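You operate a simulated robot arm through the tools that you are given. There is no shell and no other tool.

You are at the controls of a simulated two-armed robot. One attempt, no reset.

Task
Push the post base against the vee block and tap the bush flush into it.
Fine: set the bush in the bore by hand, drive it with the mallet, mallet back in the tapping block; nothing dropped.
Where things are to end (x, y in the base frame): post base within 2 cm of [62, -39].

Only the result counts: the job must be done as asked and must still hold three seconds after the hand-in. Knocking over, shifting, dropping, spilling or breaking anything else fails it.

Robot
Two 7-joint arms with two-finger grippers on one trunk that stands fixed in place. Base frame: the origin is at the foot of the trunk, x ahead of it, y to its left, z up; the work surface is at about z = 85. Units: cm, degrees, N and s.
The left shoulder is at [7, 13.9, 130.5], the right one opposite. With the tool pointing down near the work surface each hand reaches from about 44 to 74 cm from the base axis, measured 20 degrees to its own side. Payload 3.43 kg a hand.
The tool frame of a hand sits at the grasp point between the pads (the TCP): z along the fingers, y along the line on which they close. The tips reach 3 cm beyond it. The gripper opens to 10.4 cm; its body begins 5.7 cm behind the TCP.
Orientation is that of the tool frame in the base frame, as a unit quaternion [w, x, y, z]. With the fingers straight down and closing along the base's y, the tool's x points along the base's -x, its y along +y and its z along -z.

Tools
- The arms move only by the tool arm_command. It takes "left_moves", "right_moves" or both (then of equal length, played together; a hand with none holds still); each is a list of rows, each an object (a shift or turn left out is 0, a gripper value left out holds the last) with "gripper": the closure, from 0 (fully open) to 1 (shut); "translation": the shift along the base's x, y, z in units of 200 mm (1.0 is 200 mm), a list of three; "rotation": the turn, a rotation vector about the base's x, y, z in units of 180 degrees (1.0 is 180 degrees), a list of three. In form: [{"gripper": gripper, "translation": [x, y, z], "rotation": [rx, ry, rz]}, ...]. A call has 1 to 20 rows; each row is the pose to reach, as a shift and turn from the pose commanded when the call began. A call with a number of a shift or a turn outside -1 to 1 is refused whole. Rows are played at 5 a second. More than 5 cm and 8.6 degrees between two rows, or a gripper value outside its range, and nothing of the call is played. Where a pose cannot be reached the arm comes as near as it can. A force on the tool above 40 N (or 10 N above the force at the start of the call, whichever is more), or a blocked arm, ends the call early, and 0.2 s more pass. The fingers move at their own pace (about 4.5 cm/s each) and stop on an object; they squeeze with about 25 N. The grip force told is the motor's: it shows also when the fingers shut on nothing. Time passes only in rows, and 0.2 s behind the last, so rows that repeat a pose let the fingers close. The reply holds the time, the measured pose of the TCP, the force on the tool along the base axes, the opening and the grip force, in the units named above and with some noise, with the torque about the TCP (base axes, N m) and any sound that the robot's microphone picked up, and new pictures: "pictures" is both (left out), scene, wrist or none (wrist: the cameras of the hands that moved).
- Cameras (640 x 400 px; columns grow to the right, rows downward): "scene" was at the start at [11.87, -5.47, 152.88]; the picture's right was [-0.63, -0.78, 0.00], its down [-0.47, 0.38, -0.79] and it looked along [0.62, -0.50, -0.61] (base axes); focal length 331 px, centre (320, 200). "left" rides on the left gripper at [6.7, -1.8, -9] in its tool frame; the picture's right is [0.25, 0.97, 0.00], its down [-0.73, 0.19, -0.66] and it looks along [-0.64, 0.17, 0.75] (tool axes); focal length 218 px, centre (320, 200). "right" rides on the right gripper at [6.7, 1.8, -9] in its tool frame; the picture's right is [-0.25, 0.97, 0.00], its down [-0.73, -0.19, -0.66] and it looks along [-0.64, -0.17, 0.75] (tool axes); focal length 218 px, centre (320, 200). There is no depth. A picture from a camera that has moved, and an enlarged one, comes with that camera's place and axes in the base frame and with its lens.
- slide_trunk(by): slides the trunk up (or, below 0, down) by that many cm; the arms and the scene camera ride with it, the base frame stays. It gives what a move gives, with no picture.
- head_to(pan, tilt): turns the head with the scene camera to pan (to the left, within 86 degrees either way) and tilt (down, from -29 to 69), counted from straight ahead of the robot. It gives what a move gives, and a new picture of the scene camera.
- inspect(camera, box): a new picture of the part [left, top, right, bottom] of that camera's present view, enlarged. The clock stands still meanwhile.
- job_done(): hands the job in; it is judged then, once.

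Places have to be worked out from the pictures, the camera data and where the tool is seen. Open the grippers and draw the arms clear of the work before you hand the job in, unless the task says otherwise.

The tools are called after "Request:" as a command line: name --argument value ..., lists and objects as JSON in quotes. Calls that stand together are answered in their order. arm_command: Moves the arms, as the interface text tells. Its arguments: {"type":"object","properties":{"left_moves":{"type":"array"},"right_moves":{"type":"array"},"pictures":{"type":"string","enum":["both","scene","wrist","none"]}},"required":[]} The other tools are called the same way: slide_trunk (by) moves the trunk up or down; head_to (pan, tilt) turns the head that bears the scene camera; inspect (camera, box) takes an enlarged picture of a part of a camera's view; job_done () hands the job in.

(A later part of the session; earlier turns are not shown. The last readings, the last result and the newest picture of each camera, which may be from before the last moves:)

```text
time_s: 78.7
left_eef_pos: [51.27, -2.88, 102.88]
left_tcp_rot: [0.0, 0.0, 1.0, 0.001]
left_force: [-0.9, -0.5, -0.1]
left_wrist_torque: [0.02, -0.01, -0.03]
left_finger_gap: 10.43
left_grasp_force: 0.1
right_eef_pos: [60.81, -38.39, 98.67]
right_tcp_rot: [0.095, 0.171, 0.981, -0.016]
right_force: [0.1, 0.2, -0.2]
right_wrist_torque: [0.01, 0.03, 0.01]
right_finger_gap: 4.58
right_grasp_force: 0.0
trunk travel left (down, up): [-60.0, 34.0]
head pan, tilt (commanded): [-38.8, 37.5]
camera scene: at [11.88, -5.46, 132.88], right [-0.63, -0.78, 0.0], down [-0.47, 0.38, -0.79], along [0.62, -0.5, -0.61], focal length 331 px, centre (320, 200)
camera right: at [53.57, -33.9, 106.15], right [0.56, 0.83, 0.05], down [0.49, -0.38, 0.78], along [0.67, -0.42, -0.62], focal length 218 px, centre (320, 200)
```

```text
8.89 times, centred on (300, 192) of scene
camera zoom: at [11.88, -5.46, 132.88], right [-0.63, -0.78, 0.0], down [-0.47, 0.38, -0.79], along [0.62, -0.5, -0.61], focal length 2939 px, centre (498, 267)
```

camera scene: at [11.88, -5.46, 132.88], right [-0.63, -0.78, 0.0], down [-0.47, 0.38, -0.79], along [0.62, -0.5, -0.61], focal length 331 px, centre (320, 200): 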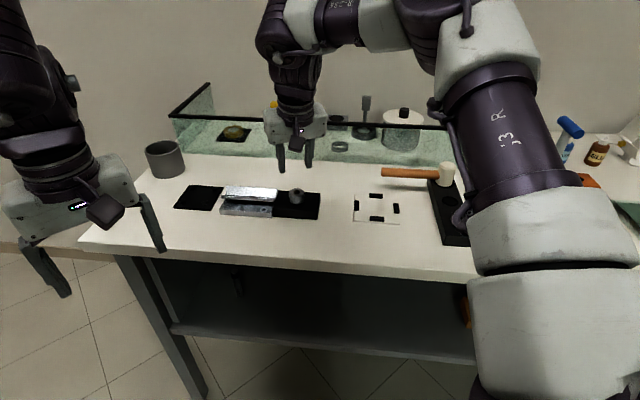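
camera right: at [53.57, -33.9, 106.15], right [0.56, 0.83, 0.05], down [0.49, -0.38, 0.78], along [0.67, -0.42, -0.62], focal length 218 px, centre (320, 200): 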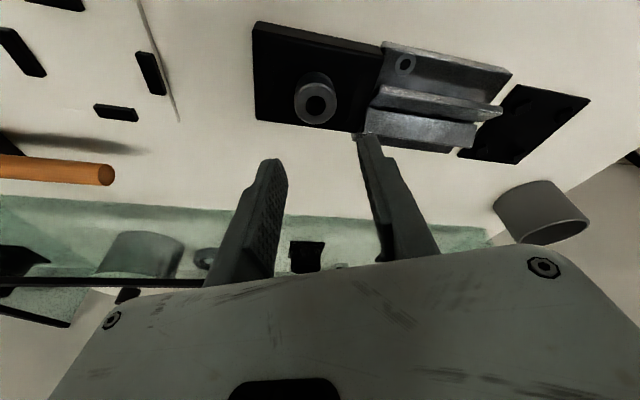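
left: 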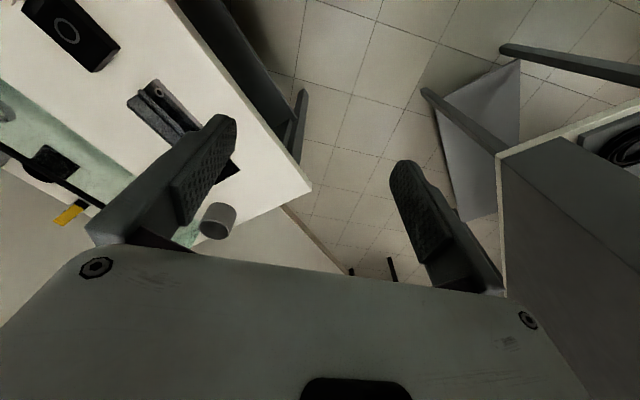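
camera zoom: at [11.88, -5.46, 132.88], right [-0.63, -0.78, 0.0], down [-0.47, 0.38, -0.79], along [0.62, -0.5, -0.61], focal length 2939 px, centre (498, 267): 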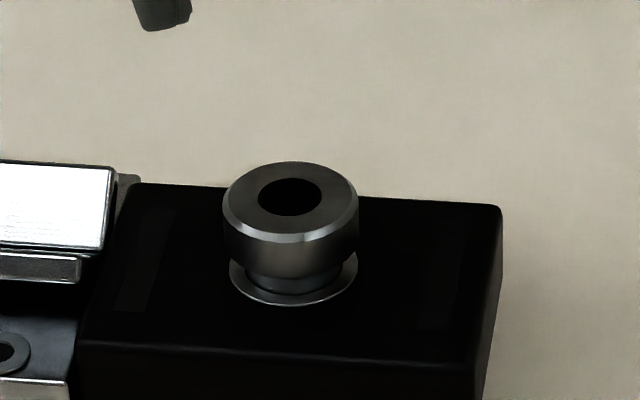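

The bush stands square in the bore, flange ~0.7 cm above the rim. Next the mallet: I draw back and level the hand, then will turn it to yaw ≈ -135° so that the mallet head will lie ahead of the hand.

Request:
arm_command --right_moves '[{"translation": [-0.02, -0.02, 0.06], "rotation": [0, 0, 0]}, {"translation": [-0.08, -0.08, 0.14], "rotation": [0.007, 0.0192, 0]}, {"translation": [-0.17, -0.16, 0.2], "rotation": [0.0138, 0.0384, 0], "gripper": 0.3}, {"translation": [-0.26, -0.25, 0.25], "rotation": [0.0207, 0.0575, 0], "gripper": 0.1}, {"translation": [-0.34, -0.33, 0.265], "rotation": [0.0207, 0.0575, 0], "gripper": 0.1}, {"translation": [-0.34, -0.33, 0.265], "rotation": [0.0207, 0.0575, 0], "gripper": 0.1}]' --pictures "none"

Request:
arm_command --right_moves '[{"translation": [-0.01, -0.08, 0], "rotation": [0, 0, -0.042]}, {"translation": [-0.02, -0.16, 0], "rotation": [0, 0, -0.084]}, {"translation": [-0.03, -0.24, 0], "rotation": [0, 0, -0.126]}, {"translation": [-0.04, -0.32, 0], "rotation": [0, 0, -0.168]}, {"translation": [-0.05, -0.4, 0], "rotation": [0, 0, -0.21]}, {"translation": [-0.06, -0.48, 0], "rotation": [0, 0, -0.252]}, {"translation": [-0.07, -0.56, 0], "rotation": [0, 0, -0.294]}, {"translation": [-0.08, -0.64, 0], "rotation": [0, 0, -0.336]}, {"translation": [-0.09, -0.72, 0], "rotation": [0, 0, -0.378]}, {"translation": [-0.1, -0.8, 0], "rotation": [0, 0, -0.42]}, {"translation": [-0.11, -0.86, 0], "rotation": [0, 0, -0.462]}, {"translation": [-0.12, -0.92, 0], "rotation": [0, 0, -0.504]}, {"translation": [-0.13, -0.96, 0], "rotation": [0, 0, -0.546]}, {"translation": [-0.14, -0.99, 0], "rotation": [0, 0, -0.588]}, {"translation": [-0.15, -0.99, 0], "rotation": [0, 0, -0.63]}, {"translation": [-0.15, -0.99, 0], "rotation": [0, 0, -0.639]}]'

```text
time_s: 80.1
left_eef_pos: [51.32, -2.91, 102.8]
left_tcp_rot: [0.0, 0.001, 1.0, 0.0]
left_force: [0.9, 0.7, 0.2]
left_wrist_torque: [0.0, 0.02, -0.02]
left_finger_gap: 10.4
left_grasp_force: 0.0
right_eef_pos: [54.04, -45.0, 103.91]
right_tcp_rot: [0.001, 0.173, 0.985, 0.0]
right_force: [0.4, 0.5, -0.8]
right_wrist_torque: [-0.03, -0.02, -0.01]
right_finger_gap: 9.36
right_grasp_force: 0.0
trunk travel left (down, up): [-60.0, 34.0]
head pan, tilt (commanded): [-38.8, 37.5]
```

```text
time_s: 83.5
left_eef_pos: [51.28, -2.96, 102.82]
left_tcp_rot: [0.0, 0.0, 1.0, 0.002]
left_force: [0.3, 0.3, -0.2]
left_wrist_torque: [0.02, -0.01, 0.04]
left_finger_gap: 10.4
left_grasp_force: 0.1
right_eef_pos: [41.72, -65.83, 106.04]
right_tcp_rot: [-0.018, 0.896, 0.443, -0.006]
right_force: [0.3, -0.4, 0.4]
right_wrist_torque: [0.0, 0.02, 0.01]
right_finger_gap: 9.38
right_grasp_force: 0.2
right hand out of reach, approached as far as the arm can: row 6, 7, 8, 9, 10, 11, 12, 13, 14, 15, 16
trunk travel left (down, up): [-60.0, 34.0]
head pan, tilt (commanded): [-38.8, 37.5]
camera scene: at [11.9, -5.56, 132.88], right [-0.63, -0.78, 0.0], down [-0.47, 0.38, -0.79], along [0.62, -0.5, -0.61], focal length 331 px, centre (320, 200)
camera right: at [47.5, -61.6, 114.99], right [0.61, -0.79, -0.04], down [-0.58, -0.48, 0.66], along [-0.54, -0.38, -0.75], focal length 218 px, centre (320, 200)
```

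scene: 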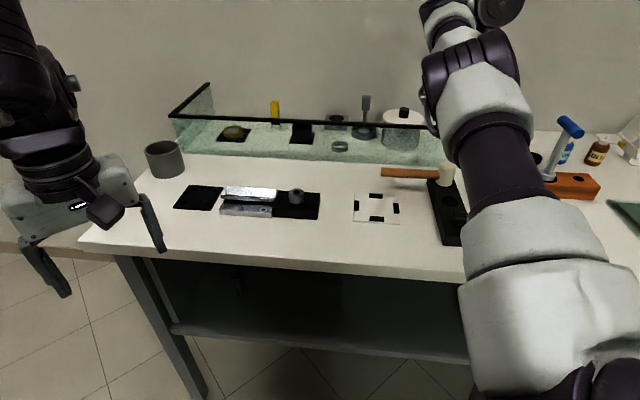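
right: 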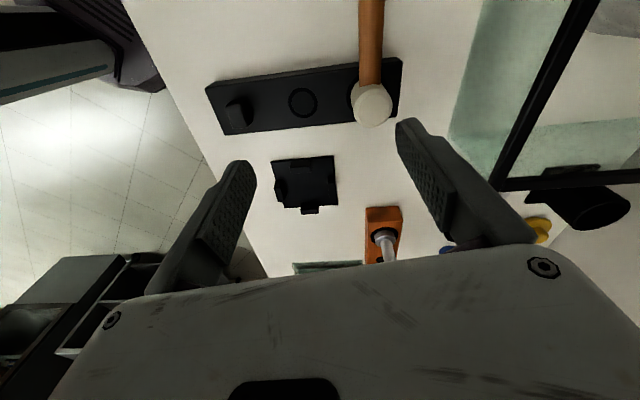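

Yaw stopped at ≈ -127°, so that approach to the mallet is not reachable. I'll instead grip the handle at yaw 45° (known reachable) and strike with the hand turned on to about 110°, left of the base; first I swing the empty hand back round to test that striking pose.

Request:
arm_command --right_moves '[{"translation": [0.01, 0.025, -0.01], "rotation": [0, 0, 0.046]}, {"translation": [0.02, 0.05, -0.01], "rotation": [0, 0, 0.092]}, {"translation": [0.03, 0.075, -0.01], "rotation": [0, 0, 0.138]}, {"translation": [0.04, 0.1, -0.01], "rotation": [0, 0, 0.184]}, {"translation": [0.05, 0.125, -0.01], "rotation": [0, 0, 0.23]}, {"translation": [0.06, 0.15, -0.01], "rotation": [0, 0, 0.276]}, {"translation": [0.07, 0.175, -0.01], "rotation": [0, 0, 0.322]}, {"translation": [0.08, 0.2, -0.01], "rotation": [0, 0, 0.368]}, {"translation": [0.09, 0.225, -0.01], "rotation": [0, 0, 0.414]}, {"translation": [0.1, 0.25, -0.01], "rotation": [0, 0, 0.46]}, {"translation": [0.11, 0.275, -0.01], "rotation": [0, 0, 0.506]}, {"translation": [0.12, 0.3, -0.01], "rotation": [0, 0, 0.552]}, {"translation": [0.13, 0.325, -0.01], "rotation": [0, 0, 0.598]}, {"translation": [0.14, 0.35, -0.01], "rotation": [0, 0, 0.644]}, {"translation": [0.15, 0.375, -0.01], "rotation": [0, 0, 0.69]}, {"translation": [0.16, 0.4, -0.01], "rotation": [0, 0, 0.736]}, {"translation": [0.17, 0.425, -0.01], "rotation": [0, 0, 0.782]}, {"translation": [0.18, 0.45, -0.01], "rotation": [0, 0, 0.828]}, {"translation": [0.19, 0.475, -0.01], "rotation": [0, 0, 0.874]}, {"translation": [0.2, 0.5, -0.01], "rotation": [0, 0, 0.92]}]'

```text
time_s: 87.7
left_eef_pos: [51.3, -2.81, 102.83]
left_tcp_rot: [0.0, 0.0, 1.0, 0.0]
left_force: [0.4, -0.3, -0.3]
left_wrist_torque: [-0.02, 0.0, 0.04]
left_finger_gap: 10.37
left_grasp_force: 0.1
right_eef_pos: [45.95, -55.75, 106.05]
right_tcp_rot: [0.004, -0.329, 0.944, -0.017]
right_force: [0.3, 0.2, -0.4]
right_wrist_torque: [-0.01, 0.0, 0.0]
right_finger_gap: 9.38
right_grasp_force: 0.0
trunk travel left (down, up): [-60.0, 34.0]
head pan, tilt (commanded): [-38.8, 37.5]
camera scene: at [11.87, -5.44, 132.88], right [-0.63, -0.78, 0.0], down [-0.47, 0.38, -0.79], along [0.62, -0.5, -0.61], focal length 331 px, centre (320, 200)
camera right: at [39.47, -58.06, 114.97], right [-0.4, 0.91, -0.04], down [0.68, 0.32, 0.66], along [0.61, 0.24, -0.75], focal length 218 px, centre (320, 200)
```

scene: 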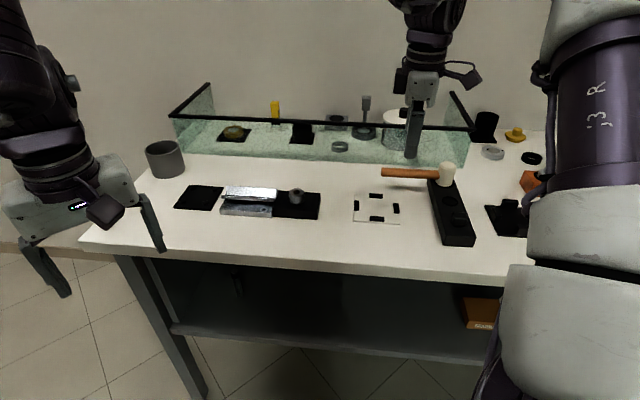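
right: 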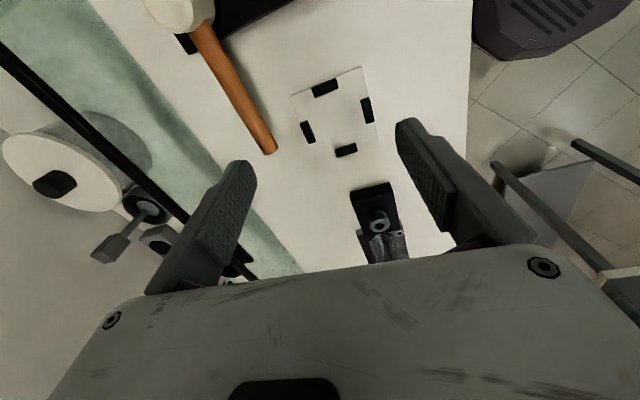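

The hand is round to yaw ≈38°. I now test the striking pose in the air: first to (52,-45,100) at yaw ~75°, then (58.6,-31,97) at yaw ~110°.

Request:
arm_command --right_moves '[{"translation": [0.05, 0.1, -0.04], "rotation": [0.003, 0.002, 0.04]}, {"translation": [0.1, 0.2, -0.1], "rotation": [0.005, 0.003, 0.08]}, {"translation": [0.15, 0.3, -0.16], "rotation": [0.007, 0.004, 0.12]}, {"translation": [0.2, 0.4, -0.22], "rotation": [0.009, 0.005, 0.16]}, {"translation": [0.3, 0.54, -0.28], "rotation": [0.009, 0.005, 0.2]}]' --pictures "none"

Request:
arm_command --right_moves '[{"translation": [0.06, 0.14, -0.02], "rotation": [0, 0, 0.04]}, {"translation": [0.12, 0.28, -0.05], "rotation": [0, 0, 0.08]}, {"translation": [0.18, 0.42, -0.08], "rotation": [0, 0, 0.12]}, {"translation": [0.25, 0.56, -0.12], "rotation": [0, 0, 0.16]}, {"translation": [0.33, 0.7, -0.15], "rotation": [0, 0, 0.198]}, {"translation": [0.33, 0.7, -0.15], "rotation": [0, 0, 0.198]}]'

```text
time_s: 88.9
left_eef_pos: [51.31, -2.81, 102.85]
left_tcp_rot: [-0.001, -0.001, 1.0, 0.0]
left_force: [0.5, 0.3, -0.5]
left_wrist_torque: [-0.01, 0.02, 0.04]
left_finger_gap: 10.4
left_grasp_force: 0.1
right_eef_pos: [52.09, -44.7, 100.34]
right_tcp_rot: [0.006, -0.604, 0.797, 0.001]
right_force: [-0.3, 0.3, -0.5]
right_wrist_torque: [-0.04, 0.01, 0.02]
right_finger_gap: 9.38
right_grasp_force: 0.0
trunk travel left (down, up): [-60.0, 34.0]
head pan, tilt (commanded): [-38.8, 37.5]
```

```text
time_s: 90.3
left_eef_pos: [51.28, -2.82, 102.99]
left_tcp_rot: [0.0, 0.0, 1.0, 0.0]
left_force: [0.0, -0.2, 0.4]
left_wrist_torque: [-0.02, 0.04, -0.02]
left_finger_gap: 10.38
left_grasp_force: 0.1
right_eef_pos: [57.37, -31.17, 96.91]
right_tcp_rot: [-0.008, 0.819, -0.574, -0.001]
right_force: [0.2, 0.4, -0.3]
right_wrist_torque: [0.02, -0.01, 0.03]
right_finger_gap: 9.38
right_grasp_force: 0.0
right hand out of reach, approached as far as the arm can: row 5, 6
trunk travel left (down, up): [-60.0, 34.0]
head pan, tilt (commanded): [-38.8, 37.5]
camera scene: at [11.79, -5.45, 132.89], right [-0.63, -0.78, 0.0], down [-0.47, 0.38, -0.79], along [0.62, -0.5, -0.61], focal length 331 px, centre (320, 200)
camera right: at [58.0, -38.19, 105.9], right [-1.0, -0.09, -0.01], down [-0.07, 0.74, 0.67], along [-0.06, 0.66, -0.75], focal length 218 px, centre (320, 200)
```

scene: 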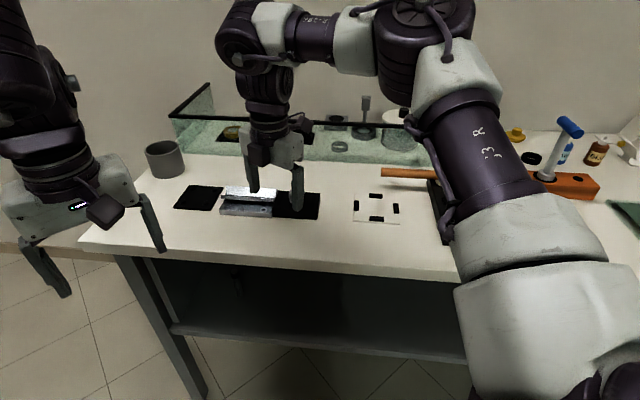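
right: 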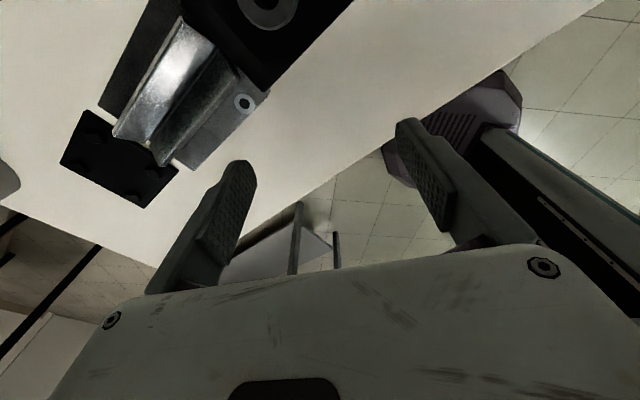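

Yaw 110° is reachable at (57.4,-31.2,96.9). I test a bit further turn, yaw ~125° near (56.3,-31.3) and lower (z≈94.5), which would suit a grip ~9 cm from the head.

Request:
arm_command --right_moves '[{"translation": [-0.03, 0, -0.03], "rotation": [0, 0, 0.04]}, {"translation": [-0.055, -0.005, -0.07], "rotation": [0, 0, 0.083]}, {"translation": [-0.055, -0.005, -0.12], "rotation": [0, 0, 0.083]}, {"translation": [-0.055, -0.005, -0.12], "rotation": [0, 0, 0.083]}]' --pictures "wrist"

```text
time_s: 91.3
left_eef_pos: [51.32, -2.81, 102.85]
left_tcp_rot: [0.0, 0.0, 1.0, 0.0]
left_force: [0.1, 0.3, -0.1]
left_wrist_torque: [0.0, 0.01, 0.01]
left_finger_gap: 10.4
left_grasp_force: 0.0
right_eef_pos: [56.39, -31.23, 94.59]
right_tcp_rot: [-0.005, 0.886, -0.463, -0.003]
right_force: [0.2, -0.8, -0.1]
right_wrist_torque: [-0.01, 0.0, -0.03]
right_finger_gap: 9.35
right_grasp_force: 0.0
trunk travel left (down, up): [-60.0, 34.0]
head pan, tilt (commanded): [-38.8, 37.5]
camera right: at [58.8, -37.84, 103.51], right [-0.94, -0.35, 0.0], down [-0.26, 0.7, 0.67], along [-0.23, 0.63, -0.75], focal length 218 px, centre (320, 200)
```

right: 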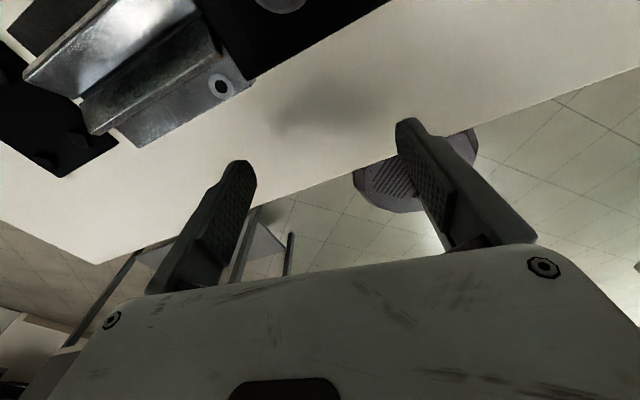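

Yaw ≈125° at (56.4,-31.2,94.6) is reachable, so striking with a grip ~9 cm from the head works: the head would then be over the bore. I go to the mallet, rotating back to yaw 45°.

Request:
arm_command --right_moves '[{"translation": [-0.04, -0.1, 0.1], "rotation": [0, 0, -0.044]}, {"translation": [-0.08, -0.25, 0.2], "rotation": [0, 0, -0.088]}, {"translation": [-0.12, -0.4, 0.28], "rotation": [0, 0, -0.132]}, {"translation": [-0.16, -0.55, 0.33], "rotation": [0, 0, -0.176]}, {"translation": [-0.2, -0.7, 0.35], "rotation": [0, 0, -0.22]}]' --pictures "none"

Request:
arm_command --right_moves '[{"translation": [0.0, -0.2, 0], "rotation": [0, 0, -0.044], "gripper": 0.3}, {"translation": [0.0, -0.4, 0], "rotation": [0, 0, -0.088]}, {"translation": [-0.01, -0.58, -0.02], "rotation": [0, 0, -0.132]}, {"translation": [-0.03, -0.74, -0.06], "rotation": [0, 0, -0.176]}, {"translation": [-0.045, -0.88, -0.1], "rotation": [0, 0, -0.223]}, {"translation": [-0.045, -0.92, -0.12], "rotation": [0, 0, -0.223]}]'

```text
time_s: 92.5
left_eef_pos: [51.21, -3.01, 102.92]
left_tcp_rot: [0.0, 0.0, 1.0, 0.001]
left_force: [-0.2, -1.0, -0.5]
left_wrist_torque: [0.01, 0.02, 0.0]
left_finger_gap: 10.4
left_grasp_force: 0.1
right_eef_pos: [52.36, -45.47, 101.67]
right_tcp_rot: [0.007, -0.676, 0.737, 0.001]
right_force: [-0.5, -0.2, -0.6]
right_wrist_torque: [0.06, 0.01, 0.01]
right_finger_gap: 9.33
right_grasp_force: 0.1
trunk travel left (down, up): [-60.0, 34.0]
head pan, tilt (commanded): [-38.8, 37.5]
```

```text
time_s: 93.9
left_eef_pos: [51.37, -2.92, 102.83]
left_tcp_rot: [0.0, 0.0, 1.0, -0.001]
left_force: [0.6, 0.6, -1.1]
left_wrist_torque: [-0.04, 0.01, 0.01]
left_finger_gap: 10.39
left_grasp_force: 0.0
right_eef_pos: [51.58, -63.56, 99.23]
right_tcp_rot: [0.005, -0.383, 0.924, -0.001]
right_force: [-0.1, 0.8, 0.1]
right_wrist_torque: [0.01, 0.0, -0.01]
right_finger_gap: 7.26
right_grasp_force: 0.0
trunk travel left (down, up): [-60.0, 34.0]
head pan, tilt (commanded): [-38.8, 37.5]
camera scene: at [11.87, -5.45, 132.89], right [-0.63, -0.78, 0.0], down [-0.47, 0.38, -0.79], along [0.62, -0.5, -0.61], focal length 331 px, centre (320, 200)
camera right: at [45.4, -67.12, 108.11], right [-0.5, 0.86, 0.0], down [0.64, 0.38, 0.67], along [0.58, 0.33, -0.75], focal length 218 px, centre (320, 200)
```

scene: 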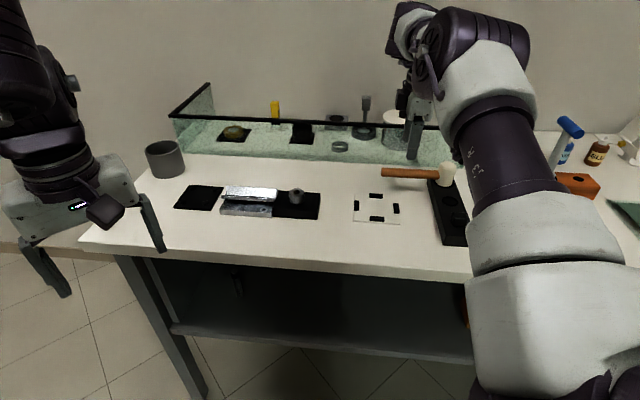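
right: 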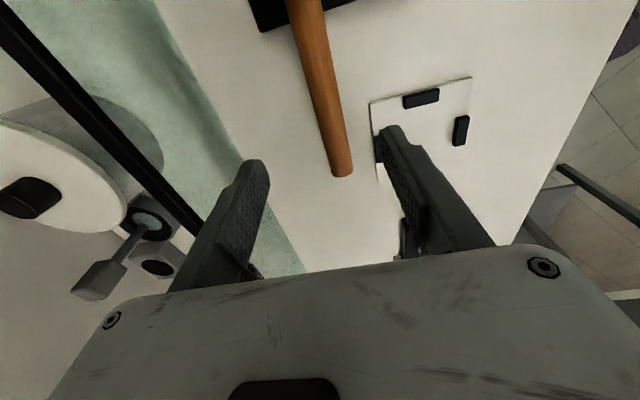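

I'm above the handle at yaw 45°. I enlarge the handle in both views to fix its line and height.

Request:
inspect --camera "right" --box '[250, 0, 400, 200]'

Request:
inspect --camera "scene" --box '[370, 150, 470, 210]'

```text
2.00 times, centred on (325, 100) of right
camera zoom: at [45.4, -67.12, 108.11], right [-0.5, 0.86, 0.0], down [0.64, 0.38, 0.67], along [0.58, 0.33, -0.75], focal length 436 px, centre (310, 400)
```

zoom: 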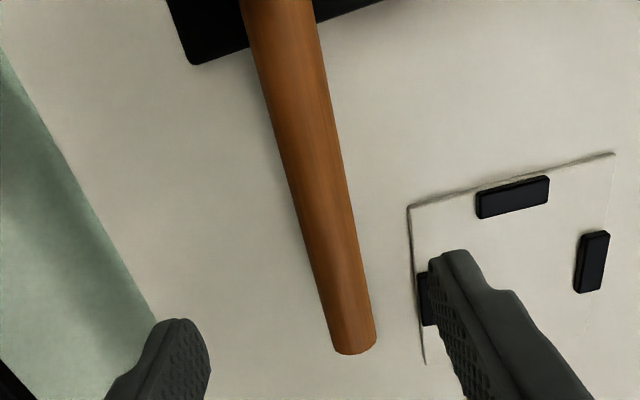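

```text
6.40 times, centred on (420, 180) of scene
camera zoom: at [11.87, -5.45, 132.89], right [-0.63, -0.78, 0.0], down [-0.47, 0.38, -0.79], along [0.62, -0.5, -0.61], focal length 2116 px, centre (-320, 328)
```

zoom: 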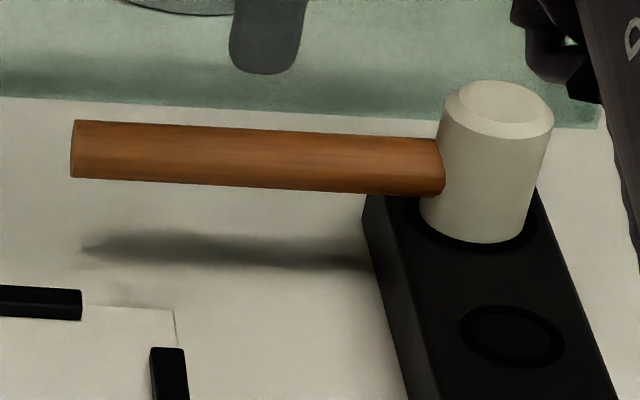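

The handle axis runs at 45° through ≈(50,-63.9), z≈89.9, Ø≈2.2 cm, with the head axis at ≈(44.3,-69.6). I go to a grip point 8 cm from the head and lower with a 5 cm gap, staged.

Request:
arm_command --right_moves '[{"translation": [-0.04, -0.01, -0.05], "gripper": 0.52}, {"translation": [-0.081, -0.019, -0.15], "gripper": 0.52}, {"translation": [-0.081, -0.019, -0.25], "gripper": 0.52}, {"translation": [-0.081, -0.019, -0.3], "gripper": 0.52}, {"translation": [-0.081, -0.019, -0.3], "gripper": 0.52}]'

Request:
inspect --camera "right" --box '[240, 20, 400, 220]'

Request:
inspect --camera "scene" --box '[370, 130, 470, 210]'

```text
time_s: 95.1
left_eef_pos: [51.13, -2.79, 102.87]
left_tcp_rot: [0.0, 0.0, 1.0, 0.0]
left_force: [0.4, -0.3, 0.8]
left_wrist_torque: [0.0, 0.02, -0.01]
left_finger_gap: 10.38
left_grasp_force: 0.1
right_eef_pos: [49.78, -64.03, 93.17]
right_tcp_rot: [0.006, -0.383, 0.924, -0.001]
right_force: [0.0, -0.4, 0.2]
right_wrist_torque: [0.01, 0.0, -0.01]
right_finger_gap: 4.97
right_grasp_force: 0.0
trunk travel left (down, up): [-60.0, 34.0]
head pan, tilt (commanded): [-38.8, 37.5]
camera scene: at [11.87, -5.45, 132.88], right [-0.63, -0.78, 0.0], down [-0.47, 0.38, -0.79], along [0.62, -0.5, -0.61], focal length 331 px, centre (320, 200)
camera right: at [43.79, -67.51, 102.05], right [-0.51, 0.86, 0.0], down [0.64, 0.38, 0.67], along [0.58, 0.33, -0.75], focal length 218 px, centre (320, 200)
```

scene: 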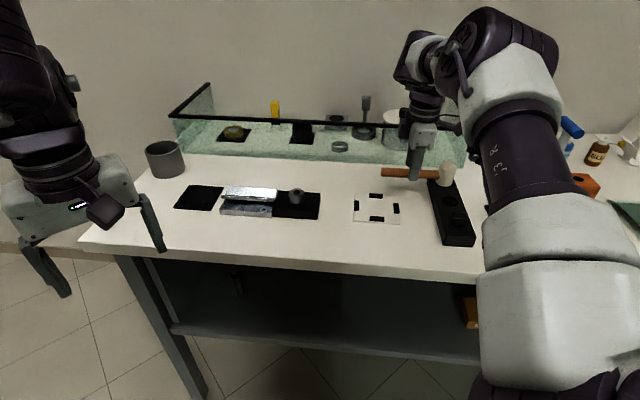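
right: 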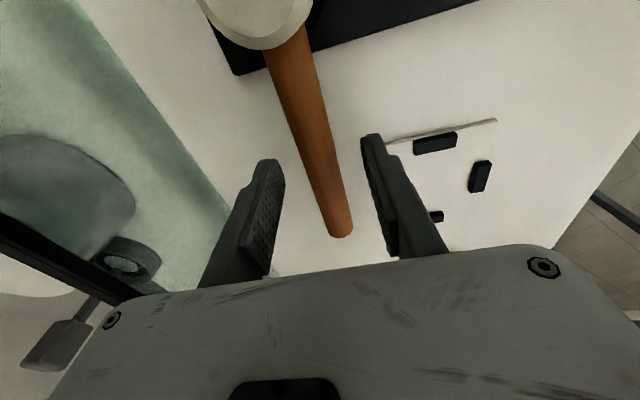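

```text
2.00 times, centred on (320, 120) of right
camera zoom: at [43.79, -67.51, 102.05], right [-0.51, 0.86, 0.0], down [0.64, 0.38, 0.67], along [0.58, 0.33, -0.75], focal length 436 px, centre (320, 360)
```

zoom: 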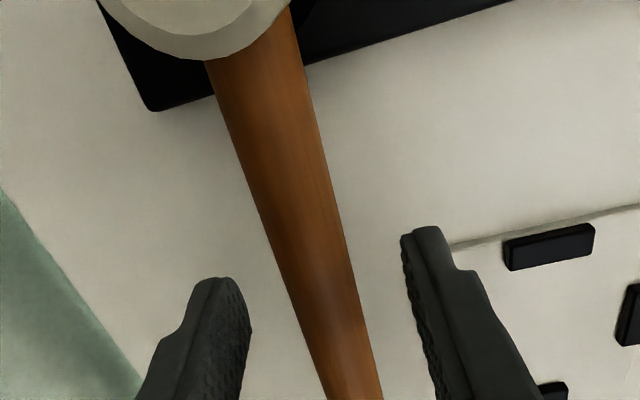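

```text
5.00 times, centred on (420, 170) of scene
camera zoom: at [11.87, -5.45, 132.88], right [-0.63, -0.78, 0.0], down [-0.47, 0.38, -0.79], along [0.62, -0.5, -0.61], focal length 1653 px, centre (-180, 350)
```

zoom: 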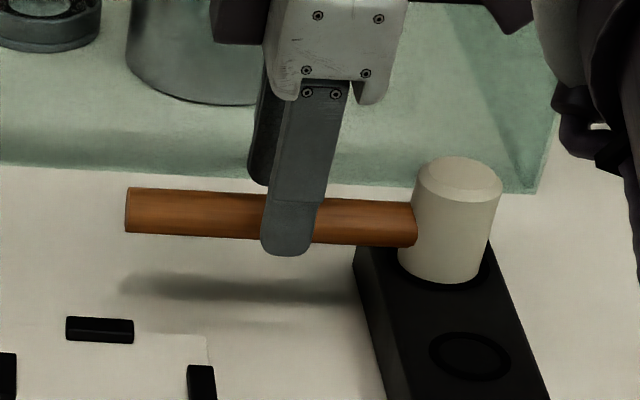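

The handle lies midway between the fingers. I lower to z≈90.1 and close on it.

Request:
arm_command --right_moves '[{"translation": [0.004, 0.002, -0.05], "gripper": 0.52}, {"translation": [0.004, 0.002, -0.1], "gripper": 0.52}, {"translation": [0.004, 0.002, -0.153], "gripper": 0.52}, {"translation": [0.004, 0.002, -0.153], "gripper": 0.52}]' --pictures "none"

Request:
arm_command --right_moves '[{"gripper": 0.7}, {"gripper": 0.85}, {"gripper": 1.0}, {"gripper": 1.0}, {"gripper": 1.0}]' --pictures "wrist"

Request:
inspect --camera "scene" --box '[370, 130, 470, 210]'

```text
time_s: 96.1
left_eef_pos: [51.34, -2.77, 102.74]
left_tcp_rot: [0.0, 0.001, 1.0, 0.001]
left_force: [-0.2, -0.5, 0.8]
left_wrist_torque: [0.04, 0.02, 0.0]
left_finger_gap: 10.43
left_grasp_force: 0.2
right_eef_pos: [49.82, -64.05, 90.09]
right_tcp_rot: [0.006, -0.383, 0.924, -0.001]
right_force: [-0.5, 0.2, 0.7]
right_wrist_torque: [-0.01, 0.02, 0.0]
right_finger_gap: 5.0
right_grasp_force: 0.0
trunk travel left (down, up): [-60.0, 34.0]
head pan, tilt (commanded): [-38.8, 37.5]
```

```text
time_s: 97.3
left_eef_pos: [51.34, -2.91, 102.77]
left_tcp_rot: [0.0, 0.0, 1.0, 0.0]
left_force: [0.6, 0.0, -0.1]
left_wrist_torque: [-0.01, 0.01, -0.01]
left_finger_gap: 10.4
left_grasp_force: 0.1
right_eef_pos: [49.94, -63.97, 90.05]
right_tcp_rot: [0.006, -0.384, 0.923, -0.001]
right_force: [3.9, -0.5, -0.3]
right_wrist_torque: [0.15, -0.6, -0.53]
right_finger_gap: 2.16
right_grasp_force: 25.1
trunk travel left (down, up): [-60.0, 34.0]
head pan, tilt (commanded): [-38.8, 37.5]
camera right: at [43.87, -67.49, 99.05], right [-0.51, 0.86, 0.0], down [0.64, 0.38, 0.67], along [0.58, 0.33, -0.75], focal length 218 px, centre (320, 200)
```

right: 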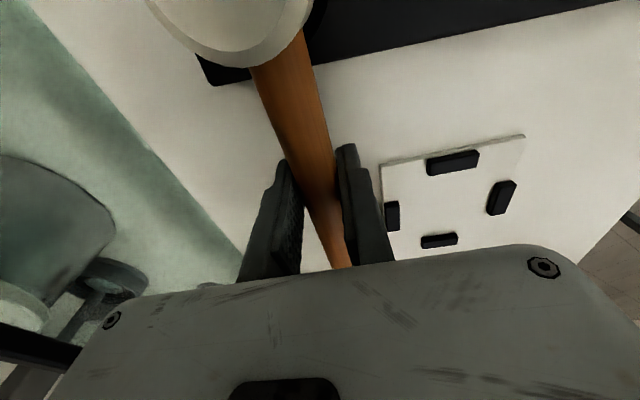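

```text
5.00 times, centred on (420, 170) of scene
camera zoom: at [11.87, -5.46, 132.88], right [-0.63, -0.78, 0.0], down [-0.47, 0.38, -0.79], along [0.62, -0.5, -0.61], focal length 1653 px, centre (-180, 350)
```

zoom: 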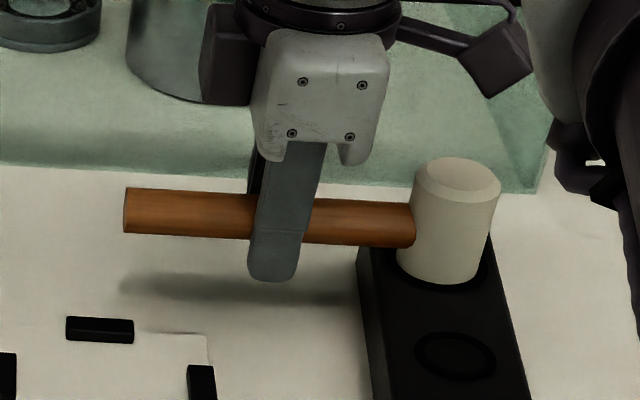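

The handle is gripped (2.16 cm, 25 N), but torque shows and the tapping block's near end seems to have moved a little. I look at the whole block before doing anything else.

Request:
inspect --camera "scene" --box '[400, 150, 500, 260]'

Request:
inspect --camera "right" --box '[140, 0, 400, 160]'

```text
3.64 times, centred on (450, 205) of scene
camera zoom: at [11.87, -5.46, 132.88], right [-0.63, -0.78, 0.0], down [-0.47, 0.38, -0.79], along [0.62, -0.5, -0.61], focal length 1202 px, centre (-153, 182)
```

zoom: 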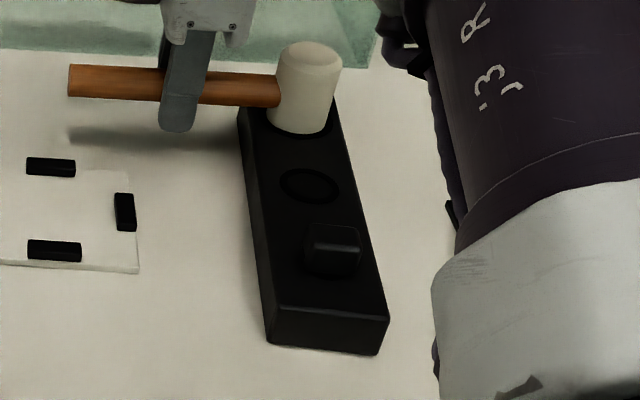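

```text
2.46 times, centred on (270, 80) of right
camera zoom: at [43.87, -67.49, 99.05], right [-0.51, 0.86, 0.0], down [0.64, 0.38, 0.67], along [0.58, 0.33, -0.75], focal length 537 px, centre (443, 495)
```

zoom: 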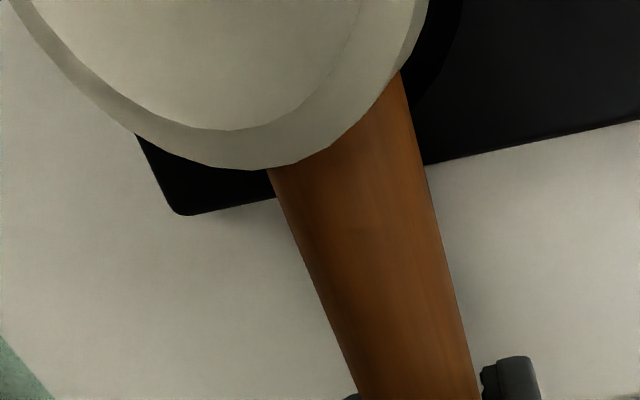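

The block has yawed ~4° about the mallet head when the grip closed; the mallet itself stayed. I lift only 0.5 cm very slowly and check that the block stays down and the forces.

Request:
arm_command --right_moves '[{"translation": [0, 0, 0.005]}, {"translation": [0, 0, 0.01]}, {"translation": [0, 0, 0.015]}, {"translation": [0, 0, 0.02]}, {"translation": [0, 0, 0.025]}, {"translation": [0, 0, 0.025]}]' --pictures "none"

Request:
inspect --camera "scene" --box '[400, 150, 500, 260]'

Request:
inspect --camera "scene" --box '[370, 130, 470, 210]'

```text
time_s: 98.7
left_eef_pos: [51.16, -2.88, 102.85]
left_tcp_rot: [0.0, 0.001, 1.0, 0.001]
left_force: [0.2, 0.0, 0.4]
left_wrist_torque: [0.03, 0.01, 0.02]
left_finger_gap: 10.4
left_grasp_force: 0.1
right_eef_pos: [50.05, -64.04, 90.61]
right_tcp_rot: [0.006, -0.383, 0.924, 0.0]
right_force: [-1.8, -0.9, -1.3]
right_wrist_torque: [-0.01, 0.0, -0.06]
right_finger_gap: 2.12
right_grasp_force: 24.9
trunk travel left (down, up): [-60.0, 34.0]
head pan, tilt (commanded): [-38.8, 37.5]
```

```text
3.64 times, centred on (450, 205) of scene
camera zoom: at [11.88, -5.52, 132.88], right [-0.63, -0.78, 0.0], down [-0.47, 0.38, -0.79], along [0.62, -0.5, -0.61], focal length 1202 px, centre (-153, 182)
```

zoom: 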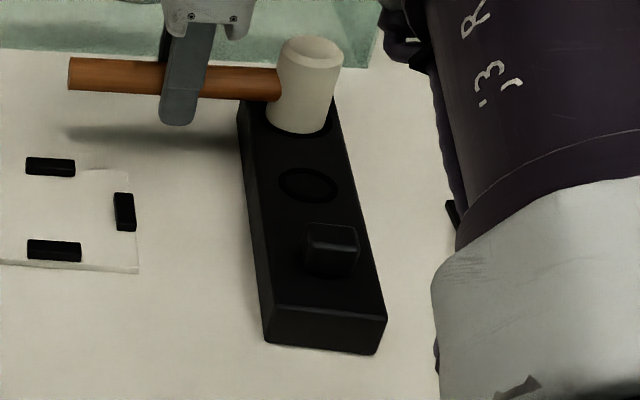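

```text
5.00 times, centred on (420, 170) of scene
camera zoom: at [11.88, -5.52, 132.88], right [-0.63, -0.78, 0.0], down [-0.47, 0.38, -0.79], along [0.62, -0.5, -0.61], focal length 1653 px, centre (-180, 350)
```

zoom: 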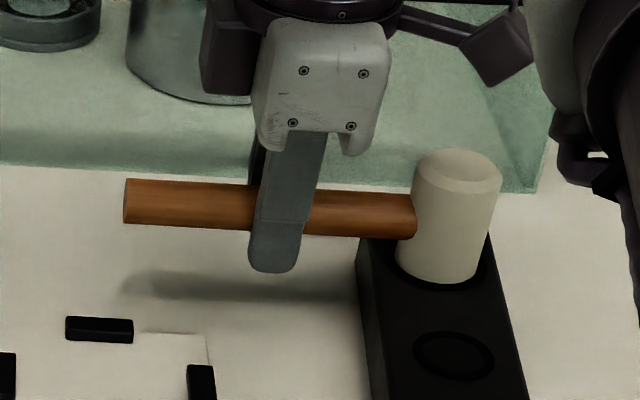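

The mallet rises cleanly, the block stays down, torques vanish and the weight is only ~1.3 N. I continue lifting slowly.

Request:
arm_command --right_moves '[{"translation": [0, 0, 0.01]}, {"translation": [0, 0, 0.02]}, {"translation": [0, 0, 0.03]}, {"translation": [0, 0, 0.04]}, {"translation": [0, 0, 0.055]}, {"translation": [0, 0, 0.07]}, {"translation": [0, 0, 0.09]}, {"translation": [0, 0, 0.11]}, {"translation": [0, 0, 0.13]}, {"translation": [0, 0, 0.16]}, {"translation": [0, 0, 0.19]}, {"translation": [0, 0, 0.22]}, {"translation": [0, 0, 0.26]}, {"translation": [0, 0, 0.3]}, {"translation": [0, 0, 0.34]}, {"translation": [0, 0, 0.38]}, {"translation": [0, 0, 0.42]}, {"translation": [0, 0, 0.42]}]'

Request:
inspect --camera "scene" --box '[370, 100, 500, 260]'

```text
time_s: 102.5
left_eef_pos: [51.25, -2.85, 102.78]
left_tcp_rot: [0.0, 0.0, 1.0, 0.0]
left_force: [0.2, -0.1, -0.6]
left_wrist_torque: [0.03, -0.02, -0.01]
left_finger_gap: 10.39
left_grasp_force: 0.0
right_eef_pos: [49.97, -64.17, 99.06]
right_tcp_rot: [0.006, -0.383, 0.924, -0.001]
right_force: [0.2, 1.5, -1.8]
right_wrist_torque: [0.12, -0.15, 0.03]
right_finger_gap: 2.14
right_grasp_force: 24.3
trunk travel left (down, up): [-60.0, 34.0]
head pan, tilt (commanded): [-38.8, 37.5]
camera scene: at [11.9, -5.52, 132.88], right [-0.63, -0.78, 0.0], down [-0.47, 0.38, -0.79], along [0.62, -0.5, -0.61], focal length 331 px, centre (320, 200)
camera right: at [43.95, -67.58, 107.92], right [-0.51, 0.86, 0.0], down [0.64, 0.38, 0.67], along [0.58, 0.33, -0.75], focal length 218 px, centre (320, 200)
```

scene: 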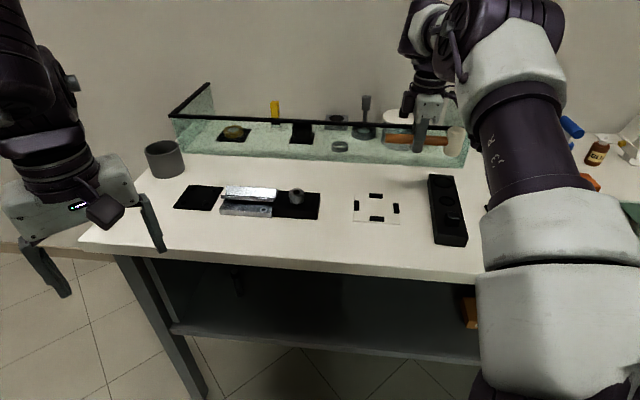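
right: 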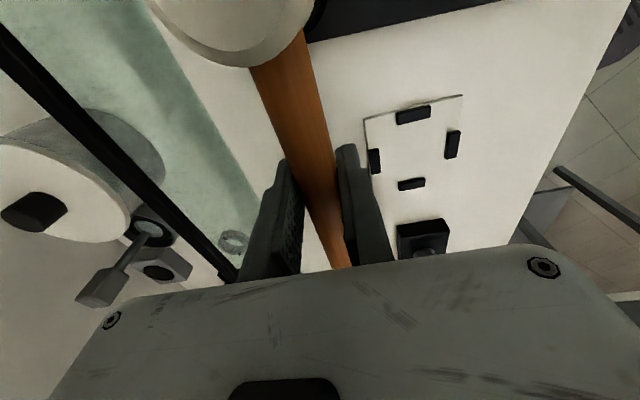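

```text
2.50 times, centred on (435, 180) of scene
camera zoom: at [11.9, -5.52, 132.88], right [-0.63, -0.78, 0.0], down [-0.47, 0.38, -0.79], along [0.62, -0.5, -0.61], focal length 827 px, centre (32, 250)
```

zoom: 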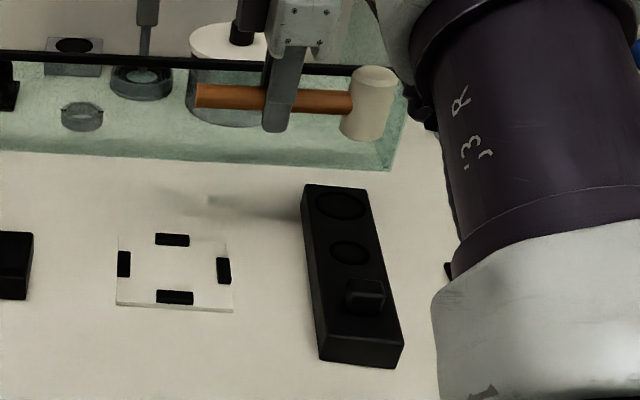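

The mallet is held level. I carry it gently to (52.3,-45.5,101.5) while turning to yaw 85°.

Request:
arm_command --right_moves '[{"translation": [0.005, 0.03, 0.015], "rotation": [0, 0, 0.008]}, {"translation": [0.015, 0.1, 0.04], "rotation": [0, 0, 0.025]}, {"translation": [0.025, 0.19, 0.07], "rotation": [0, 0, 0.047]}, {"translation": [0.04, 0.29, 0.1], "rotation": [0, 0, 0.071]}, {"translation": [0.055, 0.4, 0.12], "rotation": [0, 0, 0.096]}, {"translation": [0.07, 0.51, 0.125], "rotation": [0, 0, 0.122]}, {"translation": [0.08, 0.62, 0.125], "rotation": [0, 0, 0.148]}, {"translation": [0.09, 0.73, 0.125], "rotation": [0, 0, 0.174]}, {"translation": [0.1, 0.83, 0.125], "rotation": [0, 0, 0.198]}, {"translation": [0.11, 0.9, 0.125], "rotation": [0, 0, 0.215]}, {"translation": [0.115, 0.93, 0.125], "rotation": [0, 0, 0.222]}, {"translation": [0.115, 0.93, 0.125], "rotation": [0, 0, 0.222]}]'

```text
time_s: 105.1
left_eef_pos: [51.25, -2.83, 102.96]
left_tcp_rot: [0.0, -0.001, 1.0, -0.001]
left_force: [-0.1, -0.3, -0.7]
left_wrist_torque: [0.02, -0.02, -0.01]
left_finger_gap: 10.4
left_grasp_force: 0.0
right_eef_pos: [52.29, -45.42, 101.58]
right_tcp_rot: [0.006, -0.675, 0.738, 0.001]
right_force: [0.1, 0.0, -2.6]
right_wrist_torque: [0.14, 0.01, 0.04]
right_finger_gap: 2.14
right_grasp_force: 25.0
trunk travel left (down, up): [-60.0, 34.0]
head pan, tilt (commanded): [-38.8, 37.5]
camera scene: at [11.9, -5.5, 132.88], right [-0.63, -0.78, 0.0], down [-0.47, 0.38, -0.79], along [0.62, -0.5, -0.61], focal length 331 px, centre (320, 200)
camera right: at [49.86, -52.03, 110.43], right [-0.94, 0.34, 0.0], down [0.25, 0.7, 0.67], along [0.23, 0.63, -0.75], focal length 218 px, centre (320, 200)
```

scene: 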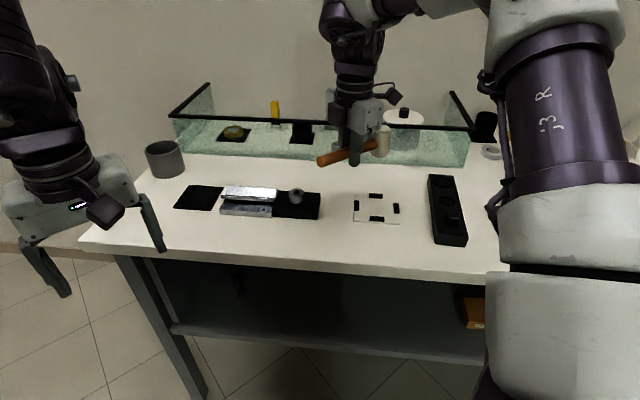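
right: 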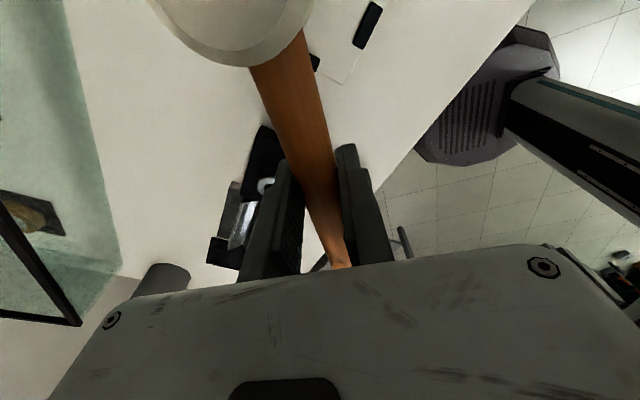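

Holding steady. Now I continue to the striking pose above the bush: (56.8,-32.0,98.5) at yaw 125°.

Request:
arm_command --right_moves '[{"translation": [0.007, 0.02, 0], "rotation": [0, 0, 0.008]}, {"translation": [0.025, 0.07, 0], "rotation": [0, 0, 0.025]}, {"translation": [0.045, 0.14, -0.01], "rotation": [0, 0, 0.047]}, {"translation": [0.07, 0.21, -0.02], "rotation": [0, 0, 0.071]}, {"translation": [0.095, 0.29, -0.04], "rotation": [0, 0, 0.096]}, {"translation": [0.12, 0.37, -0.06], "rotation": [0, 0, 0.122]}, {"translation": [0.15, 0.45, -0.08], "rotation": [0, 0, 0.148]}, {"translation": [0.175, 0.53, -0.1], "rotation": [0, 0, 0.174]}, {"translation": [0.2, 0.6, -0.12], "rotation": [0, 0, 0.198]}, {"translation": [0.217, 0.65, -0.14], "rotation": [0, 0, 0.215]}, {"translation": [0.224, 0.67, -0.1525], "rotation": [0, 0, 0.222]}, {"translation": [0.224, 0.67, -0.1525], "rotation": [0, 0, 0.222]}]'

Request:
inspect --camera "scene" --box '[210, 120, 350, 230]'

```text
time_s: 107.7
left_eef_pos: [51.3, -2.74, 102.79]
left_tcp_rot: [-0.001, 0.0, 1.0, 0.0]
left_force: [0.5, -0.7, 1.5]
left_wrist_torque: [0.02, -0.01, 0.01]
left_finger_gap: 10.41
left_grasp_force: 0.0
right_eef_pos: [56.75, -31.89, 98.51]
right_tcp_rot: [-0.005, 0.887, -0.462, -0.002]
right_force: [0.8, -0.3, -2.6]
right_wrist_torque: [0.1, 0.08, -0.03]
right_finger_gap: 2.12
right_grasp_force: 25.1
trunk travel left (down, up): [-60.0, 34.0]
head pan, tilt (commanded): [-38.8, 37.5]
camera scene: at [11.9, -5.48, 132.88], right [-0.63, -0.78, 0.0], down [-0.47, 0.38, -0.79], along [0.62, -0.5, -0.61], focal length 331 px, centre (320, 200)
camera right: at [59.2, -38.56, 107.35], right [-0.94, -0.35, 0.0], down [-0.26, 0.7, 0.67], along [-0.23, 0.63, -0.75], focal length 218 px, centre (320, 200)
```

scene: 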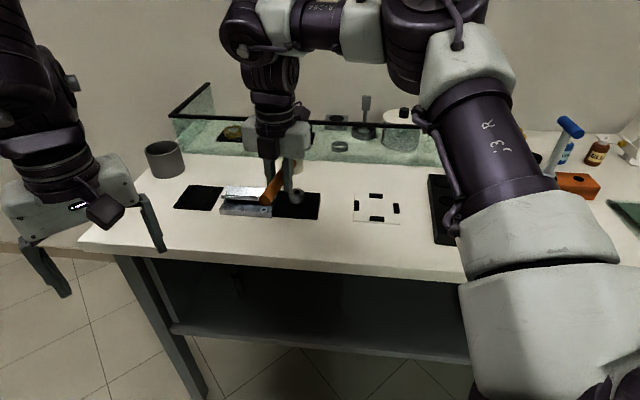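
right: 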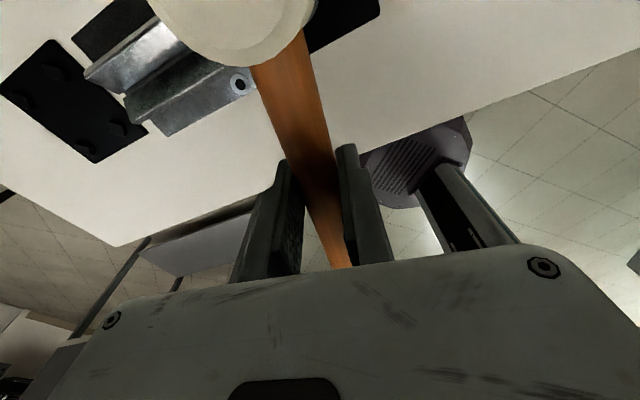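

```text
3.64 times, centred on (280, 175) of scene
camera zoom: at [11.9, -5.48, 132.88], right [-0.63, -0.78, 0.0], down [-0.47, 0.38, -0.79], along [0.62, -0.5, -0.61], focal length 1202 px, centre (466, 291)
```

zoom: 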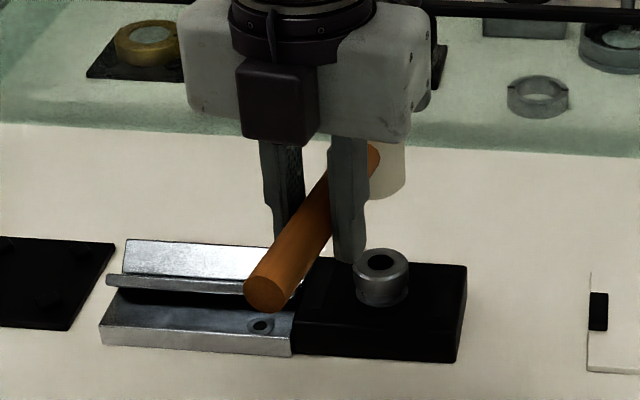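

The head hangs over the bush region; the estimate puts it ~0.2 cm off. I lower to z≈94.5 with a small correction and look again.

Request:
arm_command --right_moves '[{"translation": [0, -0.004, -0.05]}, {"translation": [0, -0.0085, -0.1]}, {"translation": [0, -0.0085, -0.15]}, {"translation": [0, -0.0085, -0.2]}, {"translation": [0, -0.0085, -0.2]}]' --pictures "wrist"

Request:
inspect --camera "scene" --box '[240, 130, 340, 220]'

```text
time_s: 108.9
left_eef_pos: [51.25, -2.8, 102.86]
left_tcp_rot: [-0.001, 0.0, 1.0, 0.0]
left_force: [-0.3, 0.5, -0.2]
left_wrist_torque: [0.01, 0.01, 0.0]
left_finger_gap: 10.4
left_grasp_force: 0.0
right_eef_pos: [56.81, -32.13, 94.5]
right_tcp_rot: [-0.005, 0.887, -0.461, -0.003]
right_force: [0.8, -1.1, -1.8]
right_wrist_torque: [0.14, 0.07, 0.02]
right_finger_gap: 2.12
right_grasp_force: 25.3
trunk travel left (down, up): [-60.0, 34.0]
head pan, tilt (commanded): [-38.8, 37.5]
camera right: at [59.2, -38.78, 103.4], right [-0.94, -0.35, 0.0], down [-0.26, 0.7, 0.67], along [-0.23, 0.63, -0.75], focal length 218 px, centre (320, 200)
```

right: 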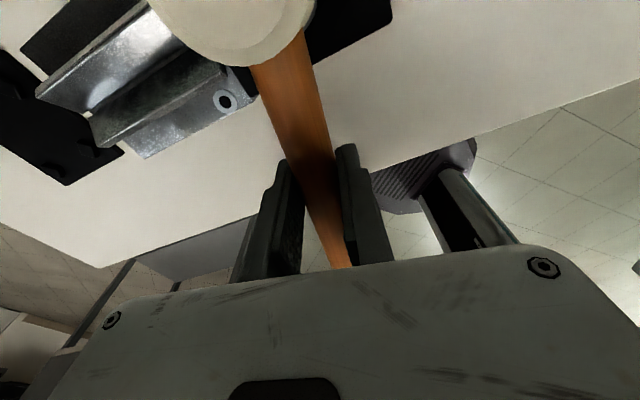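

```text
4.44 times, centred on (290, 175) of scene
camera zoom: at [11.9, -5.47, 132.88], right [-0.63, -0.78, 0.0], down [-0.47, 0.38, -0.79], along [0.62, -0.5, -0.61], focal length 1470 px, centre (453, 311)
```

zoom: 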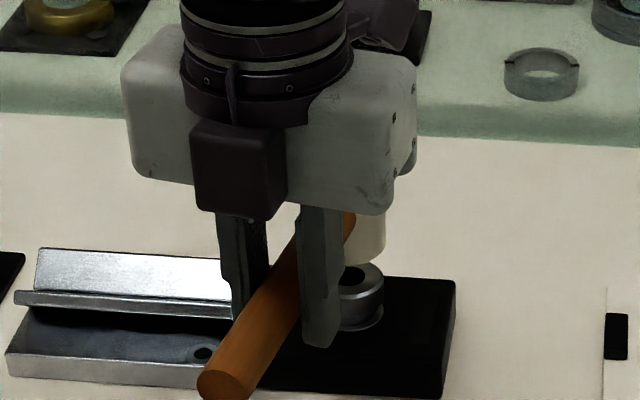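

The head is right above the bush (gap ≈2 cm). I lower gently to find the contact height, reading the force.

Request:
arm_command --right_moves '[{"translation": [0, 0, -0.02]}, {"translation": [0, 0, -0.04]}, {"translation": [0, 0, -0.06]}, {"translation": [0, 0, -0.08]}, {"translation": [0, 0, -0.09]}]' --pictures "none"

Request:
inspect --camera "scene" --box '[260, 160, 330, 220]'

```text
time_s: 110.1
left_eef_pos: [51.25, -2.92, 102.94]
left_tcp_rot: [0.0, 0.0, 1.0, 0.0]
left_force: [-0.6, -0.4, 0.0]
left_wrist_torque: [0.04, 0.0, 0.04]
left_finger_gap: 10.42
left_grasp_force: 0.1
right_eef_pos: [56.71, -32.1, 92.8]
right_tcp_rot: [-0.005, 0.887, -0.461, -0.001]
right_force: [1.3, -1.7, 9.7]
right_wrist_torque: [-0.63, -0.45, -0.02]
right_finger_gap: 2.14
right_grasp_force: 24.6
trunk travel left (down, up): [-60.0, 34.0]
head pan, tilt (commanded): [-38.8, 37.5]
```

```text
6.67 times, centred on (295, 190) of scene
camera zoom: at [11.75, -5.38, 132.92], right [-0.63, -0.78, 0.0], down [-0.47, 0.38, -0.79], along [0.62, -0.5, -0.61], focal length 2204 px, centre (487, 267)
```

zoom: 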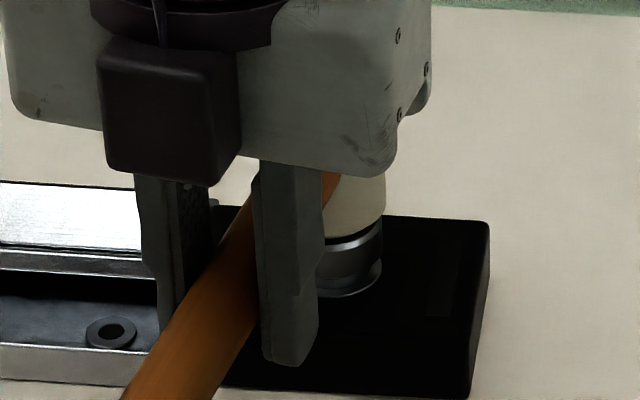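

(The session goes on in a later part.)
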